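You operate a simulated robot arm through the tools that you are given. There is no shell and no other tool. Be economical: measure what you need, move in short steps, check, and stop when the job is done.

The job below is to be done with a simulated two-armed robot. You get a single attempt, and the scene is never put back.

Task
Take the yellow cloth from the bar top and lay it out flat on the table top.

It is judged by the outcome, as a careful person would: the job done as asked, and still so three seconds after it is handed in. It fails if anything else is knocked over, pushed out of place, dropped, spilled or broken. Flat cloth is picked up by pressing the open fingertips on it (5 to 10 N) and closing them slowly along it; thin cloth reads only 2 to 8 mm in the jaws.

Robot
Two 7-joint arms with two-finger parallel grippers on one trunk, on a base that drives. Base frame: it is fixed to the floor where the robot stands at the start and does not move with it; the origin is under the middle of the robot, x ahead of it, y to its left, z up. Lengths are in mm, angles in degrees, forces in N, time in s.
The left shoulder is at the start at [-82, 119, 851], the right one opposite. With the tool pointing down near the work surface each hand reaches from about 160 to 580 mm from the robot's upright axis, wherever it stands, measured 20 degrees to its own side. Places, roughly: table top [-1200, -200, 800]. Payload 3.43 kg a hand.
The tool frame of a hand sits at the grasp point between the pads (the TCP): z along the fingers, y along the line on which they close. The tips reach 30 mm beyond it. The gripper opens to 94 mm. The fingers are 28 mm wide and 10 mm thick; the gripper's body (50 by 96 mm) begins 55 mm behind the TCP.
Orientation is told as [roll, pitch, yaw] about the base's x, y, z axes, in that order, counted from this pose: with the fingers straight down and closing along the base's y, the tool's x points along the base's -x, its y along +y and its z along -z.

Tools
- The arms move only by the tool jog_arm. It takes "left_deltas", "right_deltas" or both (then of equal length, played together; a hand with none holds still); each is a list of rows, each a list of 7 numbers: the shift along the tool's x, y, z in mm, then the turn, a rotation vector about the tool's x, y, z in degrees, then the finger opening in mm, from 0 to 94. In form: [[x, y, z, ax, ay, az, gripper], ...]. A call has 1 to 8 rows; each row is the pose to reach, as a shift and turn from the pose commanded when the call began, along the tool's axes at that moment. A row lasts 0.2 s, in which the tool goes at most 50 mm and 8.6 degrees; a call with a longer step from one row to the next is refused whole, and so is a gripper value outside its range. A pose out of reach is approached as far as the arm can. The call stops where the force on the tool passes 40 N (or 10 N more than at its start, if that is more) or the arm is blocked; 0.2 s more then pass. The fingers move at their own pace (about 153 mm/s each) and stop on an object; they squeeze with about 31 N. The grip force told is the motor's: it shows also when the fingers shut on nothing. Time passes only in rows, and 0.2 s behind the last, so rows that repeat a pose let the fingers close. It gives the time, the measured TCP pose, the force on the tool (base axes), the opening and the grip force at its end, in the units of the frame above (readings bear some noise), with the torque about the TCP (base axes, N m) and any sound that the robot's microphone picked up.
- Cameras (640 x 400 px; columns grow to the right, rows downward): "scene" is now at [-23.8, 42.2, 1550.6]; the picture's right is [0.97, -0.24, 0.00], its down [-0.22, -0.90, -0.36] and it looks along [0.09, 0.35, -0.93] (base axes); focal length 214 px, centre (320, 200). "left" rides on the left gripper at [76, -14, -102] in its tool frame; the picture's right is [0.18, 0.98, 0.00], its down [-0.75, 0.14, -0.64] and it looks along [-0.63, 0.12, 0.77] (tool axes); focal length 243 px, centre (320, 200). "right" rides on the right gripper at [76, 14, -102] in its tool frame; the picture's right is [-0.18, 0.98, 0.00], its down [-0.75, -0.14, -0.64] and it looks along [-0.63, -0.12, 0.77] (tool axes); focal length 243 px, centre (320, 200). There is no depth. A picture from a camera that has moved, and an enlarged one, comes with that camera's place and axes in the base frame and with its lens. The place of the scene camera against the robot may be out by one fixed shift of up to 25 mm in any direction.
- snapshot(camera): a new picture of that camera. No time passes.
- lift_body(by): slides the trunk up (or, below 0, down) by that many mm; the arms and the scene camera ride with it, the base frame stays. It gives what a move gives, with no picture.
- steer(legs): drives the robot by 1 to 6 legs, each [ahead, left, turn to the left] in mm, mm and degrees, along the robot's own axes; the way and the turn of a leg run together, so that a leg with both is an arc; at most 1500 mm and 180 degrees a leg. The arms and the cameras ride along, it lands a little off, and it stops where it bumps. It gives what a move gives.
- aim_head(pan, tilt): turns the head with the scene camera to pan (to the left, within 143 degrees either way) and tilt (down, from -29 to 69), counted from straight ahead of the robot. It gives what a move gives.
- close_up(camera, box): a new picture of the part [left, top, right, bottom] of that camera's present view, enlarged. No time passes.
- finish_job(): hands the job in; it is judged then, once.

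Go step by step. Nothing tells you exact positions but the pictures and the camera data: compare them with the known pose of the tool, close in by small moves and look again before you grip or let go. The budget is 120 turns and 100 pictures, counting those below and the enlarged ones. Unless the task says otherwise, let go and move clear before handing in.

The tools are called after ">>>" as name(argument=value, ...) on one line, values as JSON. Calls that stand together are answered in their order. jog_arm: Moves the arms, as the interface text tells. Its arguments: {"type":"object","properties":{"left_deltas":{"type":"array","items":{"type":"array","items":{"type":"number"}}},"right_deltas":{"type":"array","items":{"type":"array","items":{"type":"number"}}}},"required":[]} The other tools are called the same way: lift_body (by) slides the trunk up or down; steer (legs) drives the base; aim_head (pan, tilt) turns the head that bears the scene camera; snapshot (camera) takes a picture; close_up (camera, box) takes an enlarged picture of a part of a camera's view; finish_job () hands the job in.

At the start:

```text
time: 0.0
left_eef_pos: [291.4, -54.9, 1070.9]
left_tool_rot: [0.1, -0.1, 0.1]
left_ft_force: [1.0, 0.0, -0.3]
left_moment: [-0.02, 0.02, -0.03]
left_width: 93.8
left_finger_force: 0.2
right_eef_pos: [257.9, -343.0, 1047.9]
right_tool_rot: [0.0, 0.0, 0.0]
right_ft_force: [1.1, 0.3, -0.3]
right_moment: [-0.01, 0.04, 0.02]
right_width: 94.2
right_finger_force: 0.1
trunk travel left (down, up): [-275.0, 60.0]
robot x, y, heading: [-1.5, 0.7, -0.2]
head pan, tilt: [76.1, 68.8]
```

scene: 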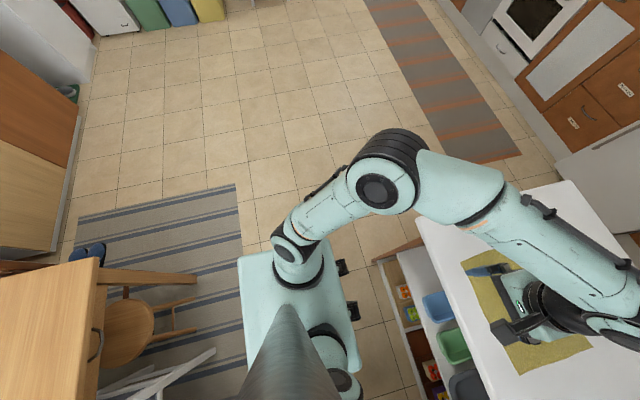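
right: 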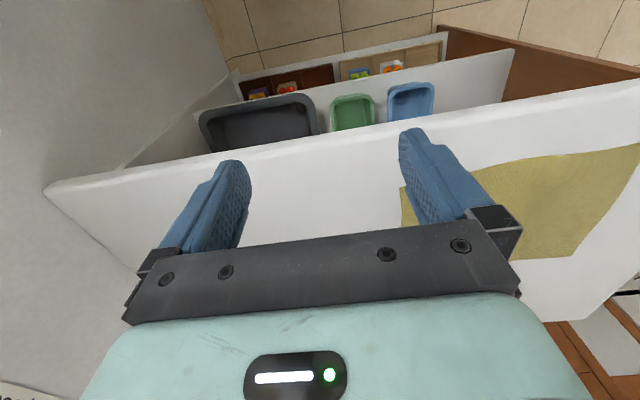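
left: 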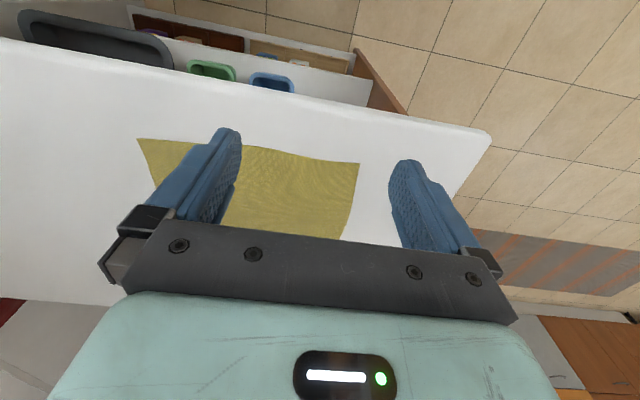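

The yellow cloth lies on the white bar top ahead of the robot; the table is behind it. I'll turn the head to see the bar properly.

>>> aim_head(pan=-10, tilt=55)

>>> snapshot(camera="scene")

>>> aim_head(pan=143, tilt=40)

>>> snapshot(camera="scene")

```text
time: 1.6
left_eef_pos: [291.9, -55.5, 1071.5]
left_tool_rot: [0.0, 0.0, 0.0]
left_ft_force: [0.8, 0.3, -1.0]
left_moment: [-0.03, 0.0, -0.01]
left_width: 94.0
left_finger_force: 0.1
right_eef_pos: [258.4, -342.3, 1048.5]
right_tool_rot: [0.0, 0.0, -0.1]
right_ft_force: [0.4, -0.1, 0.0]
right_moment: [0.01, 0.0, 0.01]
right_width: 93.9
right_finger_force: 0.0
trunk travel left (down, up): [-275.0, 60.0]
robot x, y, heading: [1.7, -1.7, -0.0]
head pan, tilt: [-10.0, 55.0]
```

```text
96 pictures are left
camera scene: at [33.8, -24.5, 1566.1], right [-0.17, -0.98, 0.0], down [-0.81, 0.14, -0.57], along [0.56, -0.1, -0.82], focal length 214 px, centre (320, 200)
```

scene: 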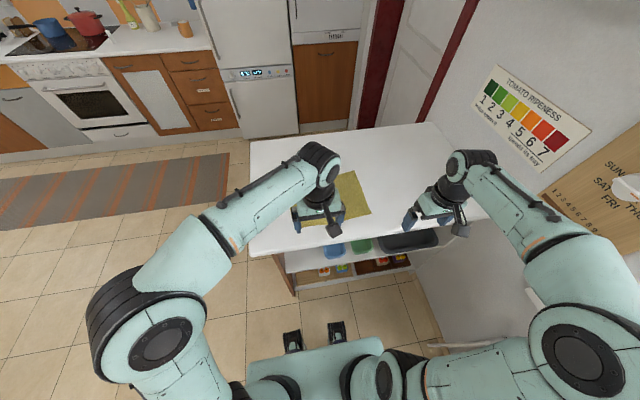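

```text
time: 4.0
left_eef_pos: [291.6, -55.5, 1071.4]
left_tool_rot: [0.0, 0.0, 0.0]
left_ft_force: [-0.2, 0.9, 0.0]
left_moment: [-0.01, 0.01, -0.04]
left_width: 93.9
left_finger_force: 0.1
right_eef_pos: [258.9, -343.3, 1046.6]
right_tool_rot: [0.0, 0.0, 0.0]
right_ft_force: [0.7, -0.6, -0.3]
right_moment: [0.0, 0.0, 0.01]
right_width: 93.9
right_finger_force: 0.0
trunk travel left (down, up): [-275.0, 60.0]
robot x, y, heading: [0.6, -1.3, 0.1]
head pan, tilt: [143.0, 40.0]
```

```text
95 pictures are left
camera scene: at [-105.1, 39.1, 1586.8], right [0.6, 0.8, 0.0], down [0.51, -0.39, -0.77], along [-0.61, 0.46, -0.64], focal length 214 px, centre (320, 200)
```

scene: 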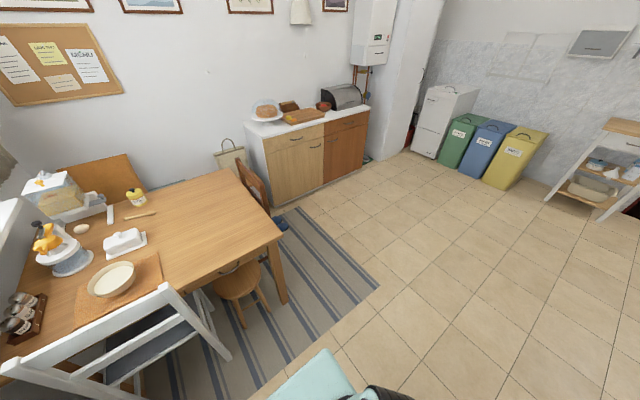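

The bar top is at about z = 895. The cloth's near edge runs from about [387,-262] to [372,13]. I'll hover both hands above its near corners with the fingers partly closed, then look.

>>> jog_arm(left_deltas=[[-18, 8, 0, 0, 0, 0, 80], [-36, 16, 10, 0, 0, 0, 60], [-54, 24, 30, 0, 0, 0, 40], [-72, 32, 55, 0, 0, 0, 36], [-89, 38, 81, 0, 0, 0, 36]], right_deltas=[[-27, 23, 0, 0, 0, 0, 80], [-54, 46, 10, 0, 0, 0, 60], [-81, 69, 25, 0, 0, 0, 40], [-108, 92, 40, 0, 0, 0, 36], [-135, 113, 57, 0, 0, 0, 36]])

>>> snapshot(camera="left")

>>> snapshot(camera="right")

```text
time: 5.2
left_eef_pos: [383.6, -16.6, 989.0]
left_tool_rot: [0.0, 0.0, 0.0]
left_ft_force: [0.9, 0.0, 0.2]
left_moment: [0.02, 0.0, 0.0]
left_width: 36.0
left_finger_force: 0.0
right_eef_pos: [394.5, -229.6, 988.8]
right_tool_rot: [-0.1, 0.1, 0.0]
right_ft_force: [0.2, -0.5, -0.4]
right_moment: [0.01, -0.02, 0.03]
right_width: 35.8
right_finger_force: 0.0
trunk travel left (down, up): [-275.0, 60.0]
robot x, y, heading: [-2.1, -0.5, -0.1]
head pan, tilt: [143.0, 40.0]
```

```text
94 pictures are left
camera left: at [306.3, -30.9, 1091.1], right [-0.18, 0.98, 0.0], down [0.75, 0.14, 0.64], along [0.63, 0.12, -0.77], focal length 243 px, centre (320, 200)
```

left: 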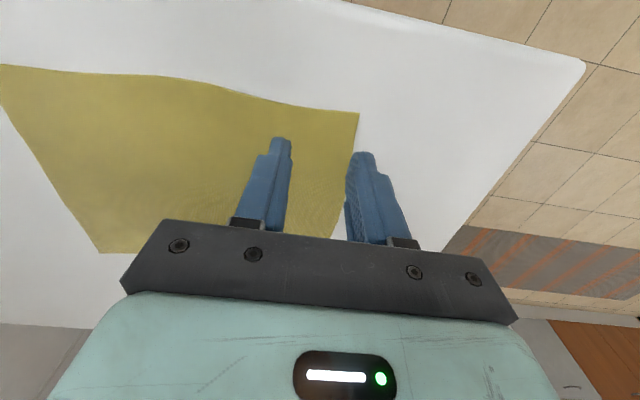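

```text
93 pictures are left
camera right: at [318.1, -215.2, 1093.1], right [0.18, 0.98, 0.0], down [0.75, -0.14, 0.64], along [0.63, -0.12, -0.77], focal length 243 px, centre (320, 200)
```

right: 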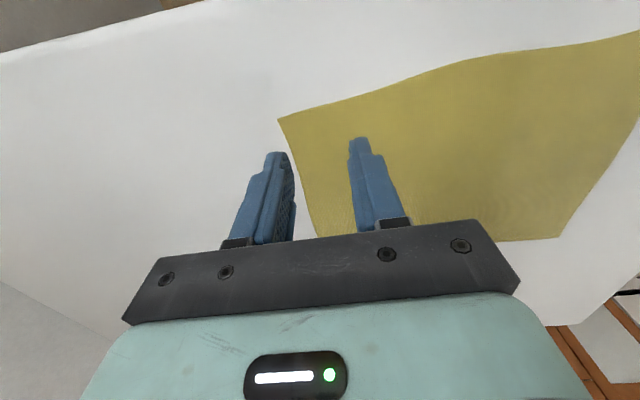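

Both corners agree with my estimates: the cloth is about 215 x 280 mm. The hands are lined up over the near edge, so I'll lower them now.

>>> jog_arm(left_deltas=[[0, 0, 25, 0, 0, 0, 36], [0, 0, 45, 0, 0, 0, 36], [0, 0, 56, 0, 0, 0, 36]], right_deltas=[[0, 0, 25, 0, 0, 0, 36], [0, 0, 45, 0, 0, 0, 36], [0, 0, 56, 0, 0, 0, 36]])

>>> snapshot(camera="left")

>>> snapshot(camera="right")

```text
time: 6.0
left_eef_pos: [381.6, -17.2, 932.6]
left_tool_rot: [0.0, 0.0, 0.0]
left_ft_force: [0.5, 0.8, -0.1]
left_moment: [-0.02, 0.01, -0.02]
left_width: 35.9
left_finger_force: 0.0
right_eef_pos: [393.7, -230.3, 934.2]
right_tool_rot: [0.0, 0.1, 0.0]
right_ft_force: [0.5, -0.5, 0.1]
right_moment: [0.03, -0.01, 0.0]
right_width: 36.0
right_finger_force: 0.0
trunk travel left (down, up): [-275.0, 60.0]
robot x, y, heading: [0.8, -0.7, -0.1]
head pan, tilt: [143.0, 40.0]
```

```text
92 pictures are left
camera left: at [304.4, -31.8, 1035.7], right [-0.18, 0.98, 0.0], down [0.75, 0.14, 0.64], along [0.63, 0.12, -0.77], focal length 243 px, centre (320, 200)
```

left: 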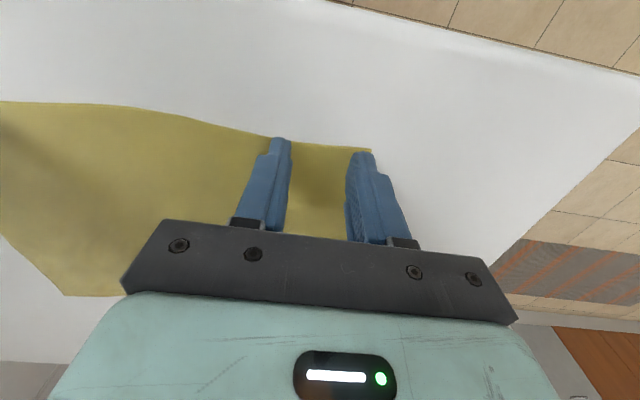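

```text
91 pictures are left
camera right: at [316.1, -215.7, 1038.2], right [0.18, 0.98, 0.0], down [0.75, -0.14, 0.64], along [0.63, -0.12, -0.77], focal length 243 px, centre (320, 200)
```

right: 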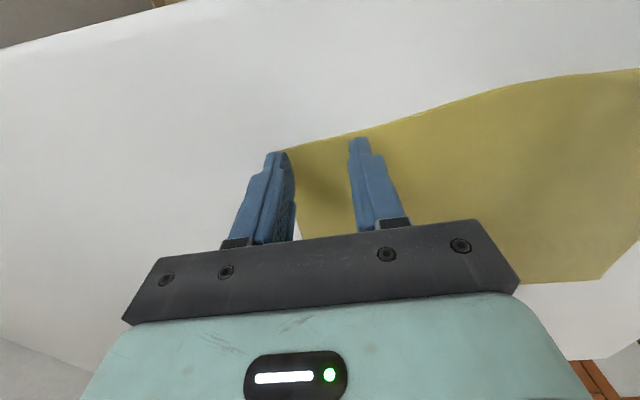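

The fingers are just above the cloth. I'll nudge both inward a little and press down in small steps.

>>> jog_arm(left_deltas=[[0, -3, 0, 0, 0, 0, 36], [0, -3, 4, 0, 0, 0, 36], [0, -3, 6, 0, 0, 0, 36]], right_deltas=[[0, 3, 0, 0, 0, 0, 36], [0, 3, 4, 0, 0, 0, 36], [0, 3, 6, 0, 0, 0, 36]])

```text
time: 6.8
left_eef_pos: [381.6, -19.8, 931.4]
left_tool_rot: [-0.3, -0.4, 0.0]
left_ft_force: [0.8, 0.8, 18.9]
left_moment: [0.3, -0.02, -0.01]
left_width: 35.8
left_finger_force: 0.1
right_eef_pos: [393.6, -226.8, 931.2]
right_tool_rot: [-0.1, -0.2, 0.0]
right_ft_force: [-1.3, -0.8, 15.0]
right_moment: [-0.05, 0.08, -0.03]
right_width: 35.8
right_finger_force: 0.1
trunk travel left (down, up): [-275.0, 60.0]
robot x, y, heading: [-2.1, 0.7, -0.1]
head pan, tilt: [143.0, 40.0]
```

Both hands touch the cloth at about 15–19 N, so the bar top is near z = 901. I'll ease off to about 8 N and close slowly.

>>> jog_arm(left_deltas=[[0, 0, -2.5, 0, 0, 0, 36], [0, 0, -2.5, 0, 0, 0, 31], [0, 0, -2.5, 0, 0, 0, 26], [0, 0, -2.5, 0, 0, 0, 21], [0, 0, -2.5, 0, 0, 0, 16], [0, 0, -2.5, 0, 0, 0, 11], [0, 0, -2.5, 0, 0, 0, 5], [0, 0, -2.5, 0, 0, 0, 0]], right_deltas=[[0, 0, -1.8, 0, 0, 0, 36], [0, 0, -1.8, 0, 0, 0, 31], [0, 0, -1.8, 0, 0, 0, 26], [0, 0, -1.8, 0, 0, 0, 21], [0, 0, -1.8, 0, 0, 0, 16], [0, 0, -1.8, 0, 0, 0, 11], [0, 0, -1.8, 0, 0, 0, 5], [0, 0, -1.8, 0, 0, 0, 0]])

>>> snapshot(camera="left")

>>> snapshot(camera="right")

```text
time: 8.6
left_eef_pos: [380.6, -20.7, 930.8]
left_tool_rot: [-0.1, -0.1, -0.1]
left_ft_force: [0.3, -8.1, 11.2]
left_moment: [-0.26, -0.05, -0.03]
left_width: 1.8
left_finger_force: 31.2
right_eef_pos: [392.7, -225.1, 931.7]
right_tool_rot: [0.2, -0.2, 0.1]
right_ft_force: [-0.6, 10.0, 10.5]
right_moment: [0.29, -0.03, 0.06]
right_width: 1.8
right_finger_force: 30.6
trunk travel left (down, up): [-275.0, 60.0]
robot x, y, heading: [-0.5, -3.6, -0.1]
head pan, tilt: [143.0, 40.0]
```

```text
90 pictures are left
camera left: at [303.4, -34.8, 1034.1], right [-0.18, 0.98, 0.0], down [0.75, 0.14, 0.64], along [0.63, 0.12, -0.77], focal length 243 px, centre (320, 200)
```

left: 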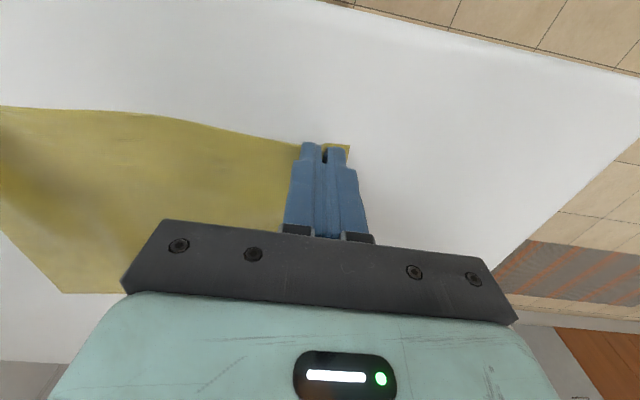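

```text
89 pictures are left
camera right: at [315.6, -210.9, 1034.9], right [0.18, 0.98, 0.0], down [0.75, -0.14, 0.64], along [0.63, -0.12, -0.77], focal length 243 px, centre (320, 200)
```

right: 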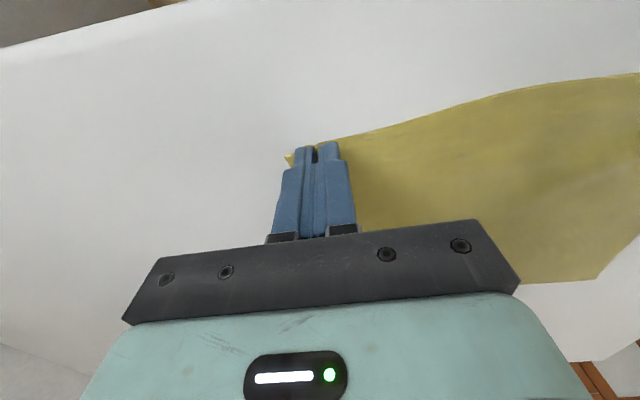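

The jaws read 1.8 mm with a lateral pull, so the cloth seems gripped and taut between the hands. I'll lift gently while moving the hands slightly together.

>>> jog_arm(left_deltas=[[0, -3, -4, 0, 0, 0, 0], [0, -6, -12, 0, 0, 0, 0], [0, -6, -25, 0, 0, 0, 0], [0, -6, -45, 0, 0, 0, 0], [0, -6, -70, 0, 0, 0, 0]], right_deltas=[[0, 3, -4, 0, 0, 0, 0], [0, 6, -12, 0, 0, 0, 0], [0, 6, -25, 0, 0, 0, 0], [0, 6, -45, 0, 0, 0, 0], [0, 6, -70, 0, 0, 0, 0]])

>>> snapshot(camera="left")

>>> snapshot(camera="right")

>>> aim_head(pan=-10, tilt=50)

>>> snapshot(camera="scene")

```text
time: 9.8
left_eef_pos: [381.7, -27.4, 1001.5]
left_tool_rot: [0.0, -0.1, 0.0]
left_ft_force: [0.1, 0.2, 0.4]
left_moment: [0.0, 0.03, -0.01]
left_width: 1.9
left_finger_force: 30.8
right_eef_pos: [394.5, -221.3, 1000.1]
right_tool_rot: [0.0, 0.1, 0.1]
right_ft_force: [0.4, -0.8, 0.9]
right_moment: [0.01, 0.0, 0.0]
right_width: 1.8
right_finger_force: 31.2
trunk travel left (down, up): [-275.0, 60.0]
robot x, y, heading: [0.8, 0.6, 0.1]
head pan, tilt: [143.0, 40.0]
```

```text
88 pictures are left
camera left: at [303.5, -41.0, 1103.6], right [-0.18, 0.98, 0.0], down [0.75, 0.14, 0.64], along [0.63, 0.12, -0.77], focal length 243 px, centre (320, 200)
```

left: 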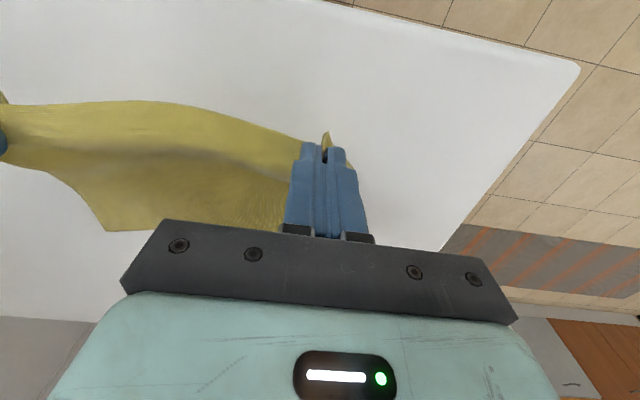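

```text
87 pictures are left
camera right: at [318.0, -205.7, 1104.1], right [0.18, 0.98, 0.0], down [0.75, -0.14, 0.64], along [0.63, -0.12, -0.77], focal length 243 px, centre (320, 200)
```

right: 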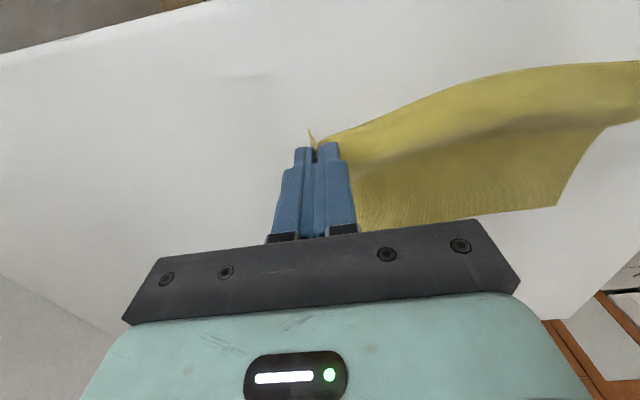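

```text
time: 12.2
left_eef_pos: [380.7, -26.8, 1001.0]
left_tool_rot: [0.0, 0.0, 0.0]
left_ft_force: [0.3, -0.8, -0.2]
left_moment: [0.02, -0.01, 0.04]
left_width: 1.8
left_finger_force: 30.4
right_eef_pos: [394.8, -220.5, 1000.2]
right_tool_rot: [-0.1, 0.0, 0.0]
right_ft_force: [0.2, -0.9, 0.5]
right_moment: [0.02, -0.03, 0.02]
right_width: 1.8
right_finger_force: 31.4
trunk travel left (down, up): [-275.0, 60.0]
robot x, y, heading: [1.0, 0.7, -0.1]
head pan, tilt: [-10.0, 50.0]
```

```text
86 pictures are left
camera scene: at [38.6, -25.4, 1572.6], right [-0.17, -0.98, 0.0], down [-0.75, 0.13, -0.64], along [0.63, -0.11, -0.77], focal length 214 px, centre (320, 200)
```

scene: 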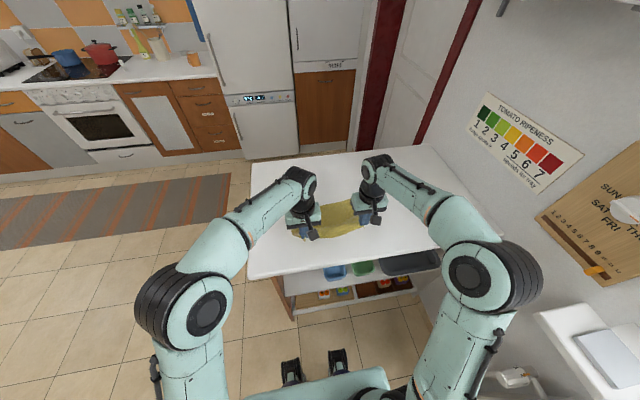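

Both near corners are held. I'll raise the cloth clear with the trunk and the arms.

>>> lift_body(by=60)

>>> jog_arm(left_deltas=[[0, 0, -20, 0, 0, 0, 0], [0, 0, -45, 0, 0, 0, 0], [0, 0, -70, 0, 0, 0, 0], [0, 0, -95, 0, 0, 0, 0], [0, 0, -120, 0, 0, 0, 0]], right_deltas=[[0, 0, -20, 0, 0, 0, 0], [0, 0, -45, 0, 0, 0, 0], [0, 0, -70, 0, 0, 0, 0], [0, 0, -95, 0, 0, 0, 0], [0, 0, -120, 0, 0, 0, 0]])

>>> snapshot(camera="scene")

>>> snapshot(camera="left")

```text
time: 13.2
left_eef_pos: [380.3, -26.1, 1061.3]
left_tool_rot: [0.1, -0.1, 0.0]
left_ft_force: [-0.6, 0.1, -0.8]
left_moment: [0.03, -0.04, 0.0]
left_width: 2.0
left_finger_force: 30.9
right_eef_pos: [393.8, -221.9, 1061.4]
right_tool_rot: [0.0, 0.0, 0.1]
right_ft_force: [-0.5, 0.3, -1.1]
right_moment: [-0.01, -0.03, -0.01]
right_width: 1.9
right_finger_force: 31.1
trunk travel left (down, up): [-335.0, 0.0]
robot x, y, heading: [-4.2, -1.2, -0.2]
head pan, tilt: [-10.0, 50.0]
```

```text
time: 14.4
left_eef_pos: [380.1, -25.8, 1181.7]
left_tool_rot: [0.0, 0.0, 0.0]
left_ft_force: [-0.6, 0.2, -0.5]
left_moment: [-0.02, -0.04, 0.0]
left_width: 1.9
left_finger_force: 31.2
right_eef_pos: [394.5, -221.3, 1181.4]
right_tool_rot: [0.0, 0.1, 0.1]
right_ft_force: [-1.0, 0.4, 0.1]
right_moment: [0.04, -0.01, -0.02]
right_width: 2.2
right_finger_force: 31.1
trunk travel left (down, up): [-335.0, 0.0]
robot x, y, heading: [2.1, 0.8, 0.3]
head pan, tilt: [-10.0, 50.0]
```

```text
85 pictures are left
camera scene: at [37.6, -25.5, 1635.8], right [-0.17, -0.98, 0.0], down [-0.75, 0.13, -0.64], along [0.63, -0.11, -0.77], focal length 214 px, centre (320, 200)
```

scene: 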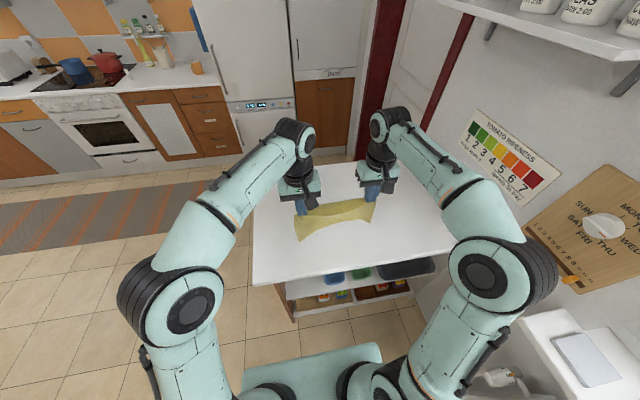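

```text
84 pictures are left
camera left: at [303.1, -40.3, 1284.7], right [-0.18, 0.98, 0.0], down [0.75, 0.14, 0.64], along [0.63, 0.12, -0.77], focal length 243 px, centre (320, 200)
```

left: 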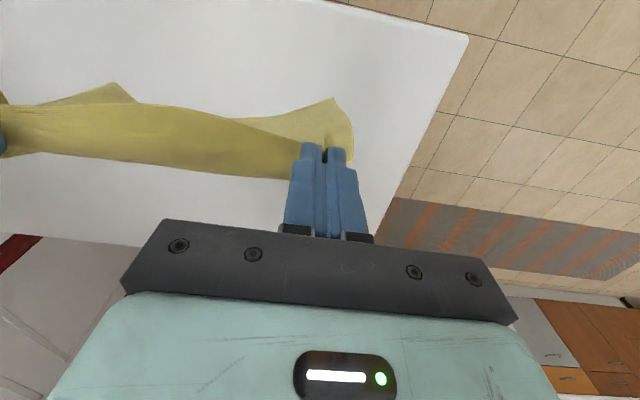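

The cloth hangs from both hands. I'll back off from the bar, sidestep to the left, and turn to face the table.

>>> steer(legs=[[-250, 0, 0], [0, 170, 0], [0, 0, 90]])

>>> aim_head(pan=80, tilt=50)

>>> snapshot(camera="scene")

>>> snapshot(camera="left")

```text
time: 21.8
left_eef_pos: [-223.8, 552.0, 1181.6]
left_tool_rot: [0.0, 0.0, 89.4]
left_ft_force: [-0.7, 0.1, -0.3]
left_moment: [0.01, 0.01, -0.04]
left_width: 1.9
left_finger_force: 31.2
right_eef_pos: [-28.4, 564.2, 1179.1]
right_tool_rot: [0.1, 0.0, 89.4]
right_ft_force: [0.2, 0.4, 0.1]
right_moment: [-0.02, 0.0, 0.01]
right_width: 2.1
right_finger_force: 31.1
trunk travel left (down, up): [-335.0, 0.0]
robot x, y, heading: [-254.1, 171.0, 89.7]
head pan, tilt: [-10.0, 50.0]
```

```text
time: 23.4
left_eef_pos: [-224.6, 552.3, 1181.9]
left_tool_rot: [0.0, 0.0, 89.4]
left_ft_force: [0.6, 0.4, 0.0]
left_moment: [0.0, -0.04, -0.02]
left_width: 2.0
left_finger_force: 31.6
right_eef_pos: [-29.4, 564.8, 1180.9]
right_tool_rot: [0.1, 0.0, 89.4]
right_ft_force: [-0.8, 0.0, -1.1]
right_moment: [0.02, 0.0, -0.01]
right_width: 2.1
right_finger_force: 31.3
trunk travel left (down, up): [-335.0, 0.0]
robot x, y, heading: [-250.2, 171.8, 89.4]
head pan, tilt: [80.0, 50.0]
```

```text
83 pictures are left
camera scene: at [-323.1, 129.2, 1635.8], right [0.19, 0.98, 0.0], down [0.75, -0.14, -0.64], along [-0.63, 0.12, -0.77], focal length 214 px, centre (320, 200)
```

scene: 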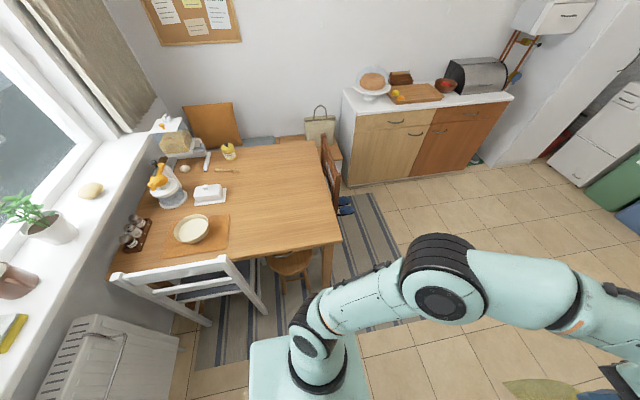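

```text
82 pictures are left
camera left: at [-211.4, 475.9, 1284.4], right [-0.98, -0.17, 0.0], down [-0.13, 0.76, 0.64], along [-0.11, 0.63, -0.77], focal length 243 px, centre (320, 200)
```

left: 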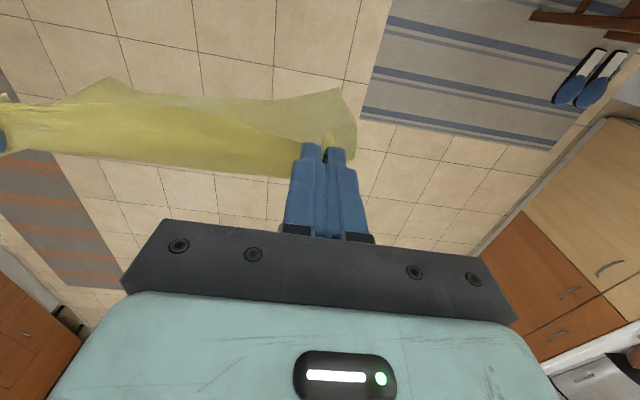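

The table's free area is about x -1500..-764, y -170..310. I plan to lay the cloth around x -1045..-830, centred at y ≈ 110. I'll turn the rest of the way and move closer.

>>> steer(legs=[[0, 0, 90.5], [200, 60, 0]])

>>> aim_head(pan=0, tilt=55)

>>> snapshot(camera="scene")

```text
time: 28.9
left_eef_pos: [-833.7, 128.9, 1181.2]
left_tool_rot: [0.1, 0.1, -179.2]
left_ft_force: [0.8, 1.3, -0.9]
left_moment: [-0.01, -0.03, -0.06]
left_width: 2.1
left_finger_force: 31.2
right_eef_pos: [-849.7, 323.4, 1180.3]
right_tool_rot: [-0.1, 0.0, -179.2]
right_ft_force: [0.0, 0.4, 0.0]
right_moment: [0.03, 0.0, -0.04]
right_width: 2.1
right_finger_force: 30.8
trunk travel left (down, up): [-335.0, 0.0]
robot x, y, heading: [-450.2, 112.1, -179.3]
head pan, tilt: [80.0, 50.0]
```

```text
time: 30.4
left_eef_pos: [-834.3, 127.6, 1180.3]
left_tool_rot: [0.0, 0.0, -179.2]
left_ft_force: [0.3, -0.2, -0.1]
left_moment: [-0.04, -0.02, -0.03]
left_width: 2.1
left_finger_force: 30.9
right_eef_pos: [-850.3, 324.1, 1181.0]
right_tool_rot: [0.0, 0.0, -179.2]
right_ft_force: [-0.4, 0.4, 0.4]
right_moment: [-0.03, 0.0, -0.01]
right_width: 2.2
right_finger_force: 31.4
trunk travel left (down, up): [-335.0, 0.0]
robot x, y, heading: [-452.4, 108.7, -179.2]
head pan, tilt: [0.0, 55.0]
```

```text
81 pictures are left
camera scene: at [-473.3, 96.0, 1629.3], right [-0.02, 1.0, 0.0], down [0.82, 0.01, -0.57], along [-0.57, -0.01, -0.82], focal length 214 px, centre (320, 200)
```

scene: 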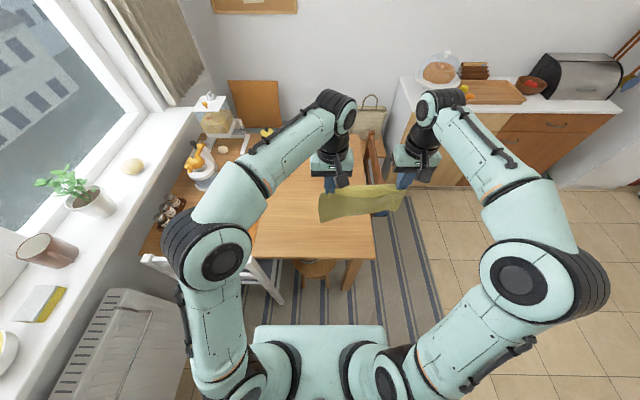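

The view is clear. I'll shift both hands to the robot's left to centre the cloth, spreading them slightly, and then drive 100 mm ahead.

>>> jog_arm(left_deltas=[[0, 30, 0, 0, 0, 0, 0], [0, 60, 0, 0, 0, 0, 0], [0, 90, 0, 0, 0, 0, 0], [0, 118, 0, 0, 0, 0, 0]], right_deltas=[[0, 29, 0, 0, 0, 0, 0], [0, 58, 0, 0, 0, 0, 0], [0, 86, 0, 0, 0, 0, 0], [0, 114, 0, 0, 0, 0, 0]])

>>> steer(legs=[[100, 0, 0]])

>>> snapshot(camera="scene")

>>> snapshot(camera="right")

```text
time: 31.4
left_eef_pos: [-832.2, 10.9, 1181.1]
left_tool_rot: [-0.1, -0.1, -179.2]
left_ft_force: [-0.2, 0.8, 0.0]
left_moment: [-0.01, -0.02, -0.02]
left_width: 2.3
left_finger_force: 30.7
right_eef_pos: [-848.5, 208.0, 1180.8]
right_tool_rot: [-0.1, 0.1, -179.1]
right_ft_force: [-0.6, 0.0, 0.5]
right_moment: [0.02, -0.02, -0.02]
right_width: 2.1
right_finger_force: 30.7
trunk travel left (down, up): [-335.0, 0.0]
robot x, y, heading: [-448.8, 106.9, -179.3]
head pan, tilt: [0.0, 55.0]
```

```text
time: 32.7
left_eef_pos: [-929.9, 9.7, 1180.9]
left_tool_rot: [0.0, 0.1, -179.2]
left_ft_force: [-0.2, 0.7, 0.1]
left_moment: [0.05, -0.05, -0.06]
left_width: 2.2
left_finger_force: 30.7
right_eef_pos: [-948.3, 207.5, 1180.7]
right_tool_rot: [0.0, 0.1, -179.1]
right_ft_force: [-0.2, 1.5, -0.6]
right_moment: [-0.02, -0.03, -0.07]
right_width: 2.4
right_finger_force: 30.6
trunk travel left (down, up): [-335.0, 0.0]
robot x, y, heading: [-549.5, 104.9, -179.0]
head pan, tilt: [0.0, 55.0]
stopped in leg 1: the robot was blocked; the commanded pose is now the measured one
```

```text
80 pictures are left
camera scene: at [-572.1, 94.7, 1629.4], right [-0.01, 1.0, 0.0], down [0.82, 0.01, -0.57], along [-0.57, -0.01, -0.82], focal length 214 px, centre (320, 200)
```

scene: 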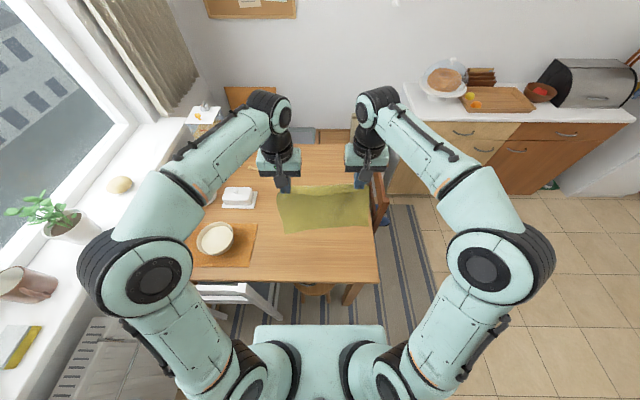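

```text
79 pictures are left
camera right: at [-871.8, 194.6, 1283.9], right [-0.17, -0.99, 0.0], down [-0.76, 0.13, 0.64], along [-0.63, 0.11, -0.77], focal length 243 px, centre (320, 200)
```

right: 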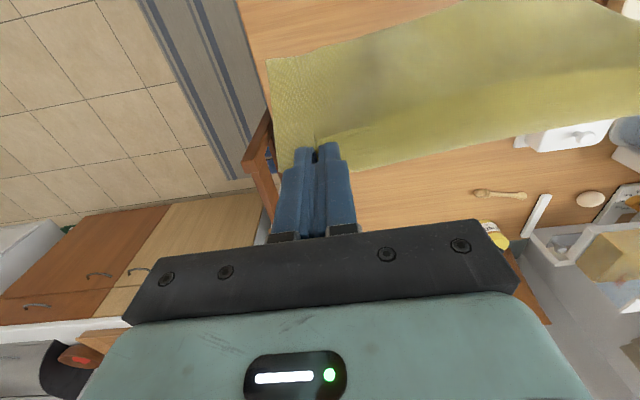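

I've arrived, but the base reports a light block, probably the stool or a table leg. I'll back off 30 mm at once and check underneath.

>>> steer(legs=[[-30, 0, 0]])

>>> close_up(camera="scene", box=[180, 200, 420, 350])

```text
time: 33.5
left_eef_pos: [-898.8, 10.9, 1181.6]
left_tool_rot: [0.1, 0.0, -179.2]
left_ft_force: [-0.5, 0.4, 0.0]
left_moment: [0.03, -0.03, -0.02]
left_width: 2.1
left_finger_force: 31.0
right_eef_pos: [-917.0, 208.4, 1180.8]
right_tool_rot: [0.0, -0.1, -179.2]
right_ft_force: [-1.4, -0.8, -0.5]
right_moment: [0.01, -0.02, 0.0]
right_width: 2.1
right_finger_force: 31.1
trunk travel left (down, up): [-335.0, 0.0]
robot x, y, heading: [-516.5, 105.0, -179.2]
head pan, tilt: [0.0, 55.0]
```

```text
2.67 times, centred on (300, 275) of scene
camera zoom: at [-541.4, 95.0, 1629.7], right [-0.01, 1.0, 0.0], down [0.82, 0.01, -0.57], along [-0.57, -0.01, -0.82], focal length 572 px, centre (373, 0)
```

zoom: 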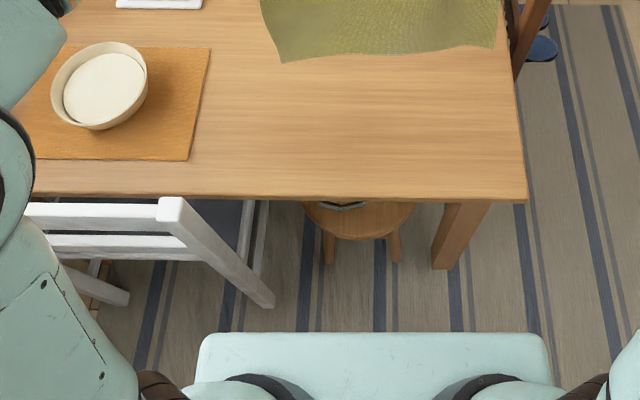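

The chair and stool are where they were. Next I'll move the hands forward and down so the cloth's free edge hangs just above the table.

>>> jog_arm(left_deltas=[[-25, 0, 20, 0, 0, 0, 0], [-50, 0, 40, 0, 0, 0, 0], [-75, 0, 65, 0, 0, 0, 0], [-100, 0, 90, 0, 0, 0, 0], [-120, 0, 115, 0, 0, 0, 0]], right_deltas=[[-25, 0, 20, 0, 0, 0, 0], [-50, 0, 40, 0, 0, 0, 0], [-75, 0, 65, 0, 0, 0, 0], [-95, 0, 90, 0, 0, 0, 0], [-110, 0, 115, 0, 0, 0, 0]])

>>> snapshot(camera="scene")

>>> snapshot(camera="right")

```text
time: 34.7
left_eef_pos: [-1019.6, 5.5, 1067.5]
left_tool_rot: [-0.1, 0.0, -179.1]
left_ft_force: [0.4, 1.4, -0.6]
left_moment: [0.0, -0.06, -0.02]
left_width: 2.1
left_finger_force: 30.7
right_eef_pos: [-1024.3, 205.3, 1065.8]
right_tool_rot: [0.0, 0.0, -179.2]
right_ft_force: [-0.1, -1.3, -0.3]
right_moment: [0.0, 0.01, -0.02]
right_width: 2.2
right_finger_force: 30.7
trunk travel left (down, up): [-335.0, 0.0]
robot x, y, heading: [-518.2, 104.9, -179.4]
head pan, tilt: [0.0, 55.0]
```

```text
77 pictures are left
camera scene: at [-539.6, 95.0, 1629.3], right [-0.01, 1.0, 0.0], down [0.82, 0.01, -0.57], along [-0.57, -0.01, -0.82], focal length 214 px, centre (320, 200)
```

scene: 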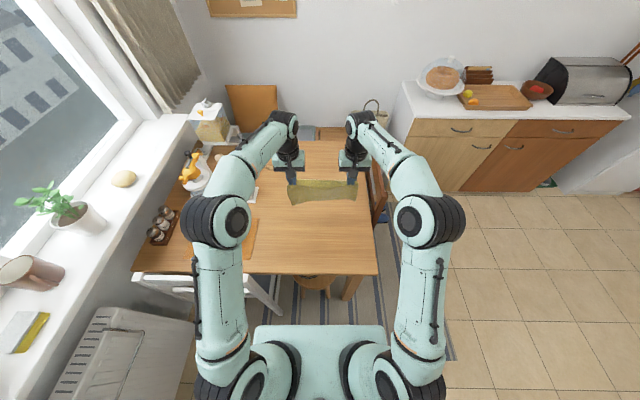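

```text
76 pictures are left
camera right: at [-947.5, 193.0, 1169.3], right [-0.17, -0.99, 0.0], down [-0.76, 0.13, 0.64], along [-0.63, 0.11, -0.77], focal length 243 px, centre (320, 200)
```

right: 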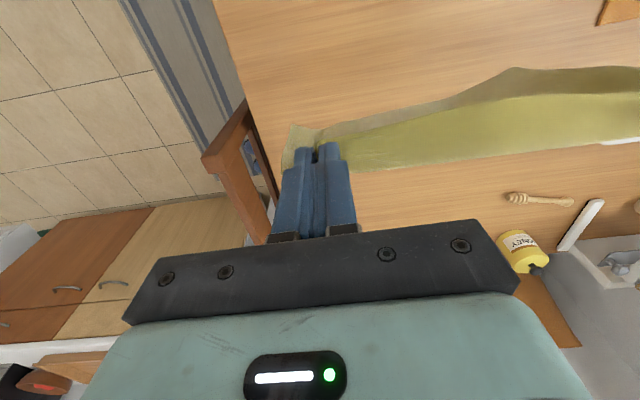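

The cloth seems to be swinging, so I'll pause and look again.

>>> jog_arm(left_deltas=[[0, 0, 0, 0, 0, 0, 0], [0, 0, 0, 0, 0, 0, 0], [0, 0, 0, 0, 0, 0, 0], [0, 0, 0, 0, 0, 0, 0], [0, 0, 0, 0, 0, 0, 0]])

>>> snapshot(camera="right")

>>> close_up(camera="scene", box=[240, 140, 400, 240])

```text
time: 35.9
left_eef_pos: [-1017.6, 7.5, 1067.4]
left_tool_rot: [0.0, 0.0, -179.2]
left_ft_force: [-0.1, 1.9, 0.1]
left_moment: [0.07, 0.0, -0.01]
left_width: 2.2
left_finger_force: 31.1
right_eef_pos: [-1022.1, 205.3, 1066.1]
right_tool_rot: [-0.1, 0.0, -179.1]
right_ft_force: [-0.6, -1.2, 0.6]
right_moment: [-0.04, 0.01, -0.03]
right_width: 2.3
right_finger_force: 31.6
trunk travel left (down, up): [-335.0, 0.0]
robot x, y, heading: [-517.8, 105.3, -179.2]
head pan, tilt: [0.0, 55.0]
```

```text
75 pictures are left
camera right: at [-946.5, 193.1, 1169.9], right [-0.17, -0.99, 0.0], down [-0.76, 0.13, 0.64], along [-0.63, 0.11, -0.77], focal length 243 px, centre (320, 200)
```

right: 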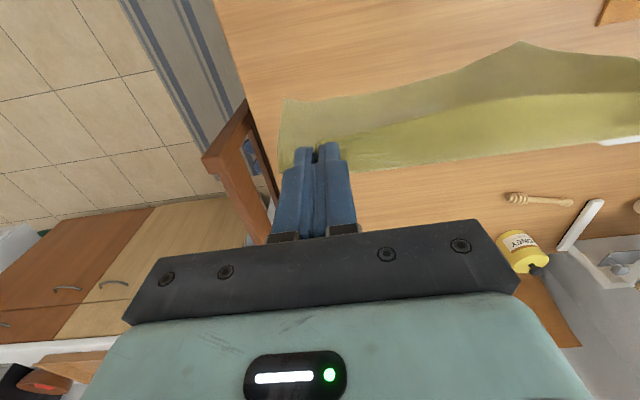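

```text
4.00 times, centred on (320, 190) of scene
camera zoom: at [-538.6, 95.1, 1629.3], right [-0.01, 1.0, 0.0], down [0.82, 0.01, -0.57], along [-0.57, -0.01, -0.82], focal length 858 px, centre (320, 240)
```

zoom: 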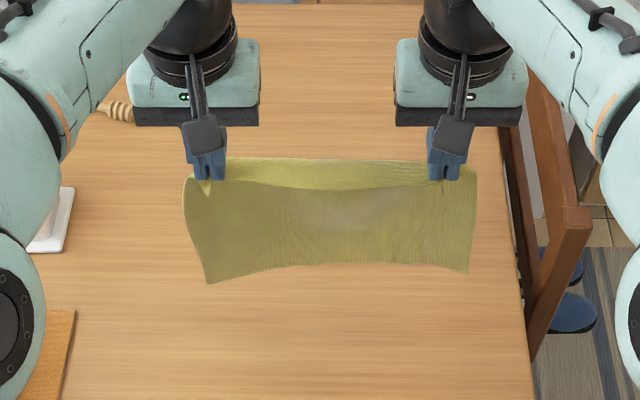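

The cloth hangs properly: its top bulges forward and its free edge is roughly 50 mm above the table. I'll go slightly further out, then come down while drawing the hands back towards the robot so it lays out.

>>> jog_arm(left_deltas=[[-15, 0, 0, 0, 0, 0, 0], [-30, 0, 0, 0, 0, 0, 0], [-30, 0, 0, 0, 0, 0, 0], [-30, 0, 0, 0, 0, 0, 0], [-30, 0, 0, 0, 0, 0, 0]], right_deltas=[[-15, 0, 0, 0, 0, 0, 0], [-30, 0, 0, 0, 0, 0, 0], [-30, 0, 0, 0, 0, 0, 0], [-30, 0, 0, 0, 0, 0, 0], [-30, 0, 0, 0, 0, 0, 0]])

>>> jog_arm(left_deltas=[[0, 0, 25, 0, 0, 0, 0], [10, 0, 45, 0, 0, 0, 0], [40, 0, 60, 0, 0, 0, 0], [75, 0, 75, 0, 0, 0, 0], [100, 0, 90, 0, 0, 0, 0]], right_deltas=[[0, 0, 25, 0, 0, 0, 0], [10, 0, 45, 0, 0, 0, 0], [40, 0, 60, 0, 0, 0, 0], [75, 0, 75, 0, 0, 0, 0], [100, 0, 90, 0, 0, 0, 0]])

>>> close_up(camera="scene", box=[240, 140, 400, 240])

>>> snapshot(camera="right")

```text
time: 37.1
left_eef_pos: [-1046.8, 7.8, 1066.6]
left_tool_rot: [0.0, 0.0, -179.2]
left_ft_force: [-0.4, -0.1, 0.0]
left_moment: [-0.04, -0.01, -0.01]
left_width: 2.0
left_finger_force: 30.7
right_eef_pos: [-1052.3, 205.2, 1065.0]
right_tool_rot: [0.0, 0.1, -179.2]
right_ft_force: [0.0, 0.0, -0.1]
right_moment: [-0.01, -0.02, -0.03]
right_width: 2.1
right_finger_force: 30.6
trunk travel left (down, up): [-335.0, 0.0]
robot x, y, heading: [-522.0, 109.3, -179.5]
head pan, tilt: [0.0, 55.0]
```

```text
time: 38.3
left_eef_pos: [-945.9, 9.2, 978.8]
left_tool_rot: [0.0, -0.1, -179.1]
left_ft_force: [-0.2, 1.4, 0.7]
left_moment: [0.01, 0.01, -0.04]
left_width: 2.1
left_finger_force: 30.7
right_eef_pos: [-953.5, 207.6, 976.6]
right_tool_rot: [0.1, -0.1, -179.2]
right_ft_force: [-0.5, 0.0, 0.1]
right_moment: [-0.01, -0.02, -0.04]
right_width: 2.2
right_finger_force: 31.1
trunk travel left (down, up): [-335.0, 0.0]
robot x, y, heading: [-517.2, 108.5, -179.1]
head pan, tilt: [0.0, 55.0]
```

```text
4.00 times, centred on (320, 190) of scene
camera zoom: at [-538.0, 95.0, 1629.3], right [-0.01, 1.0, 0.0], down [0.82, 0.01, -0.57], along [-0.57, -0.01, -0.82], focal length 858 px, centre (320, 240)
```

zoom: 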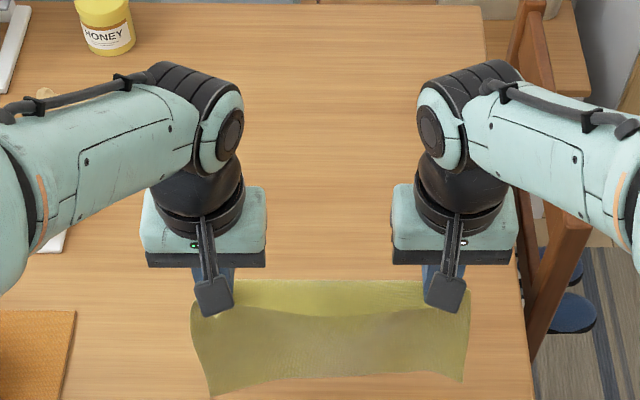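

```text
72 pictures are left
camera right: at [-878.0, 194.6, 1079.1], right [-0.17, -0.99, 0.0], down [-0.75, 0.13, 0.64], along [-0.63, 0.11, -0.77], focal length 243 px, centre (320, 200)
```

right: 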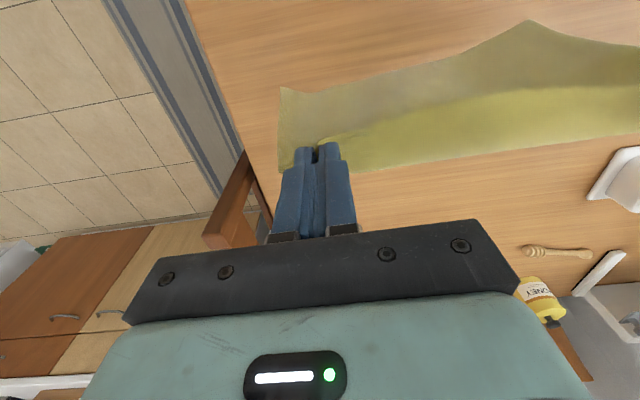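

The free edge now touches the table almost directly under the hands, so it isn't trailing forward yet. I'll lift, reach further out, touch down again, and drag back so it trails.

>>> jog_arm(left_deltas=[[0, 0, -40, 0, 0, 0, 0], [-30, 0, -75, 0, 0, 0, 0], [-75, 0, -85, 0, 0, 0, 0], [-115, 0, -85, 0, 0, 0, 0], [-130, 0, -85, 0, 0, 0, 0], [-130, 0, -60, 0, 0, 0, 0], [-130, 0, -30, 0, 0, 0, 0], [-130, 0, -10, 0, 0, 0, 0]], right_deltas=[[0, 0, -40, 0, 0, 0, 0], [-30, 0, -75, 0, 0, 0, 0], [-75, 0, -85, 0, 0, 0, 0], [-115, 0, -85, 0, 0, 0, 0], [-125, 0, -85, 0, 0, 0, 0], [-125, 0, -60, 0, 0, 0, 0], [-125, 0, -30, 0, 0, 0, 0], [-125, 0, -10, 0, 0, 0, 0]])

>>> close_up(camera="scene", box=[240, 140, 400, 240])

>>> jog_arm(left_deltas=[[15, 0, 0, 0, 0, 0, 0], [30, 0, 5, 0, 0, 0, 0], [45, 0, 10, 0, 0, 0, 0], [60, 0, 15, 0, 0, 0, 0], [75, 0, 20, 0, 0, 0, 0], [90, 0, 25, 0, 0, 0, 0]], right_deltas=[[15, 0, 0, 0, 0, 0, 0], [30, 0, 5, 0, 0, 0, 0], [45, 0, 10, 0, 0, 0, 0], [60, 0, 15, 0, 0, 0, 0], [75, 0, 20, 0, 0, 0, 0], [90, 0, 25, 0, 0, 0, 0]])

>>> close_up(camera="scene", box=[240, 140, 400, 240])

>>> snapshot(camera="right")

```text
time: 40.1
left_eef_pos: [-1076.7, 7.8, 986.0]
left_tool_rot: [0.0, 0.0, -179.1]
left_ft_force: [1.2, 0.4, 0.0]
left_moment: [0.0, 0.03, -0.02]
left_width: 2.2
left_finger_force: 31.1
right_eef_pos: [-1078.7, 205.5, 983.6]
right_tool_rot: [0.1, 0.0, -179.2]
right_ft_force: [-0.3, 0.1, -0.1]
right_moment: [-0.03, 0.0, -0.01]
right_width: 2.1
right_finger_force: 31.1
trunk travel left (down, up): [-335.0, 0.0]
robot x, y, heading: [-516.9, 106.2, -179.1]
head pan, tilt: [0.0, 55.0]
```

```text
4.00 times, centred on (320, 190) of scene
camera zoom: at [-538.7, 95.1, 1629.3], right [-0.01, 1.0, 0.0], down [0.82, 0.01, -0.57], along [-0.57, -0.01, -0.82], focal length 858 px, centre (320, 240)
```

zoom: 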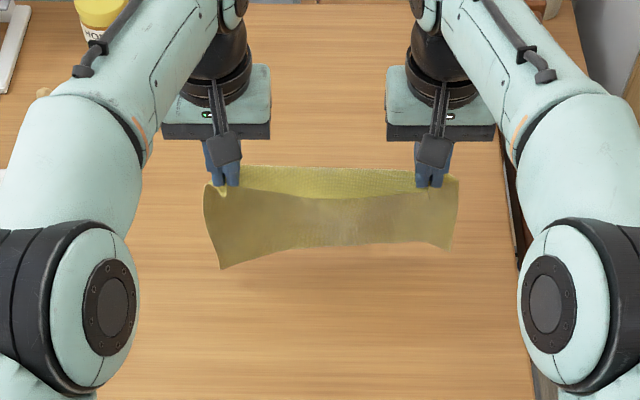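

```text
time: 41.5
left_eef_pos: [-986.1, 9.9, 960.9]
left_tool_rot: [0.1, -0.1, -179.2]
left_ft_force: [0.2, 0.3, -0.1]
left_moment: [0.01, 0.01, -0.03]
left_width: 2.3
left_finger_force: 31.3
right_eef_pos: [-988.9, 206.8, 962.7]
right_tool_rot: [0.1, 0.1, -179.2]
right_ft_force: [0.2, 0.0, 0.6]
right_moment: [-0.03, -0.04, -0.03]
right_width: 2.2
right_finger_force: 30.9
trunk travel left (down, up): [-335.0, 0.0]
robot x, y, heading: [-519.6, 108.6, -179.5]
head pan, tilt: [0.0, 55.0]
```

```text
4.00 times, centred on (320, 190) of scene
camera zoom: at [-537.9, 95.1, 1629.3], right [-0.01, 1.0, 0.0], down [0.82, 0.01, -0.57], along [-0.57, -0.01, -0.82], focal length 858 px, centre (320, 240)
```

zoom: 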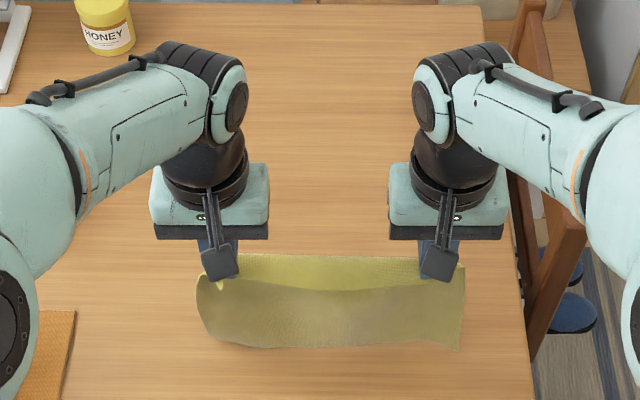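

```text
69 pictures are left
camera right: at [-912.3, 194.0, 1065.2], right [-0.17, -0.99, 0.0], down [-0.76, 0.13, 0.64], along [-0.63, 0.11, -0.77], focal length 243 px, centre (320, 200)
```

right: 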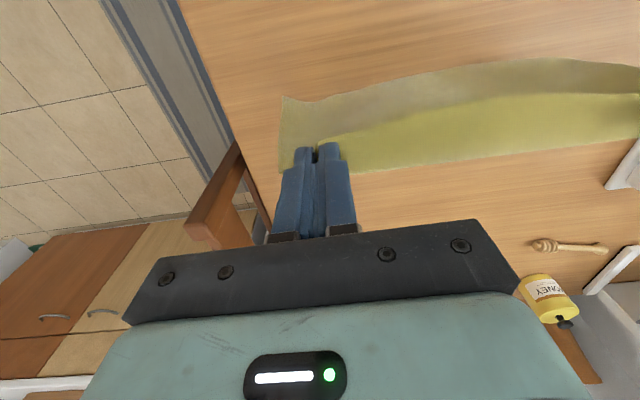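

The edge is only just touching. I'll lower another 25 mm while drawing back and watch whether it lags.

>>> jog_arm(left_deltas=[[5, 0, 10, 0, 0, 0, 0], [10, 0, 20, 0, 0, 0, 0], [20, 0, 25, 0, 0, 0, 0], [32, 0, 27, 0, 0, 0, 0], [46, 0, 29, 0, 0, 0, 0], [60, 0, 30, 0, 0, 0, 0]], right_deltas=[[5, 0, 10, 0, 0, 0, 0], [10, 0, 20, 0, 0, 0, 0], [20, 0, 25, 0, 0, 0, 0], [32, 0, 27, 0, 0, 0, 0], [46, 0, 29, 0, 0, 0, 0], [60, 0, 30, 0, 0, 0, 0]])

>>> close_up(camera="scene", box=[240, 140, 400, 240])

>>> snapshot(camera="right")

>>> snapshot(camera="left")

```text
time: 42.9
left_eef_pos: [-924.4, 11.0, 932.1]
left_tool_rot: [-0.1, -0.1, -179.2]
left_ft_force: [0.6, -0.1, -0.4]
left_moment: [0.0, -0.06, -0.04]
left_width: 2.2
left_finger_force: 30.5
right_eef_pos: [-928.8, 209.3, 931.0]
right_tool_rot: [0.1, 0.0, -179.1]
right_ft_force: [0.3, -0.4, -0.4]
right_moment: [0.01, 0.0, -0.03]
right_width: 2.2
right_finger_force: 30.8
trunk travel left (down, up): [-335.0, 0.0]
robot x, y, heading: [-516.7, 107.3, -179.6]
head pan, tilt: [0.0, 55.0]
```

```text
4.00 times, centred on (320, 190) of scene
camera zoom: at [-537.8, 95.1, 1629.3], right [-0.01, 1.0, 0.0], down [0.82, 0.01, -0.57], along [-0.57, -0.01, -0.82], focal length 858 px, centre (320, 240)
```

zoom: 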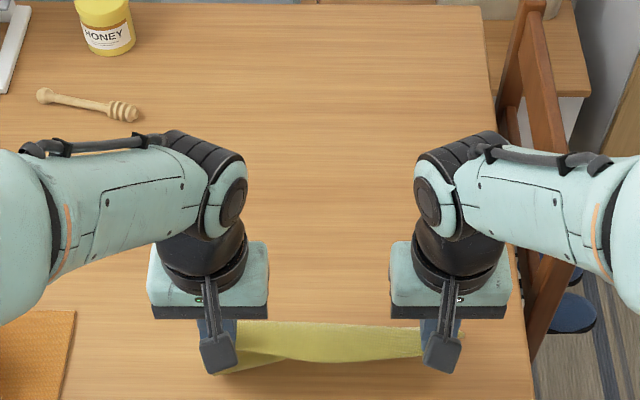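

```text
67 pictures are left
camera right: at [-853.0, 195.4, 1034.4], right [-0.17, -0.99, 0.0], down [-0.76, 0.13, 0.64], along [-0.63, 0.11, -0.77], focal length 243 px, centre (320, 200)
```

right: 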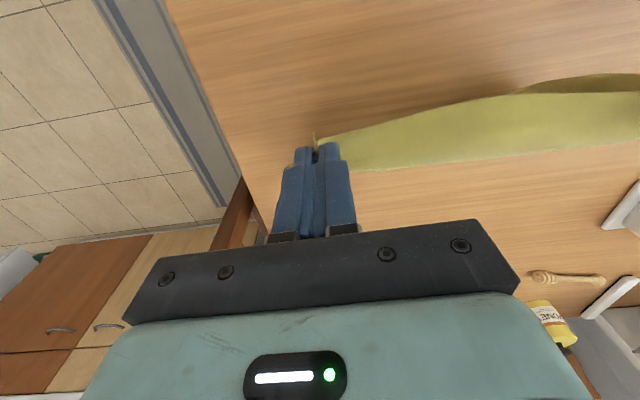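

```text
66 pictures are left
camera left: at [-850.4, 25.6, 1034.8], right [0.2, -0.98, 0.0], down [-0.75, -0.15, 0.64], along [-0.63, -0.13, -0.77], focal length 243 px, centre (320, 200)
```

left: 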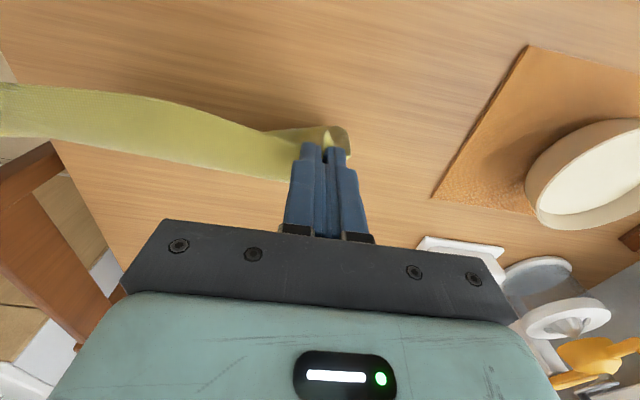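

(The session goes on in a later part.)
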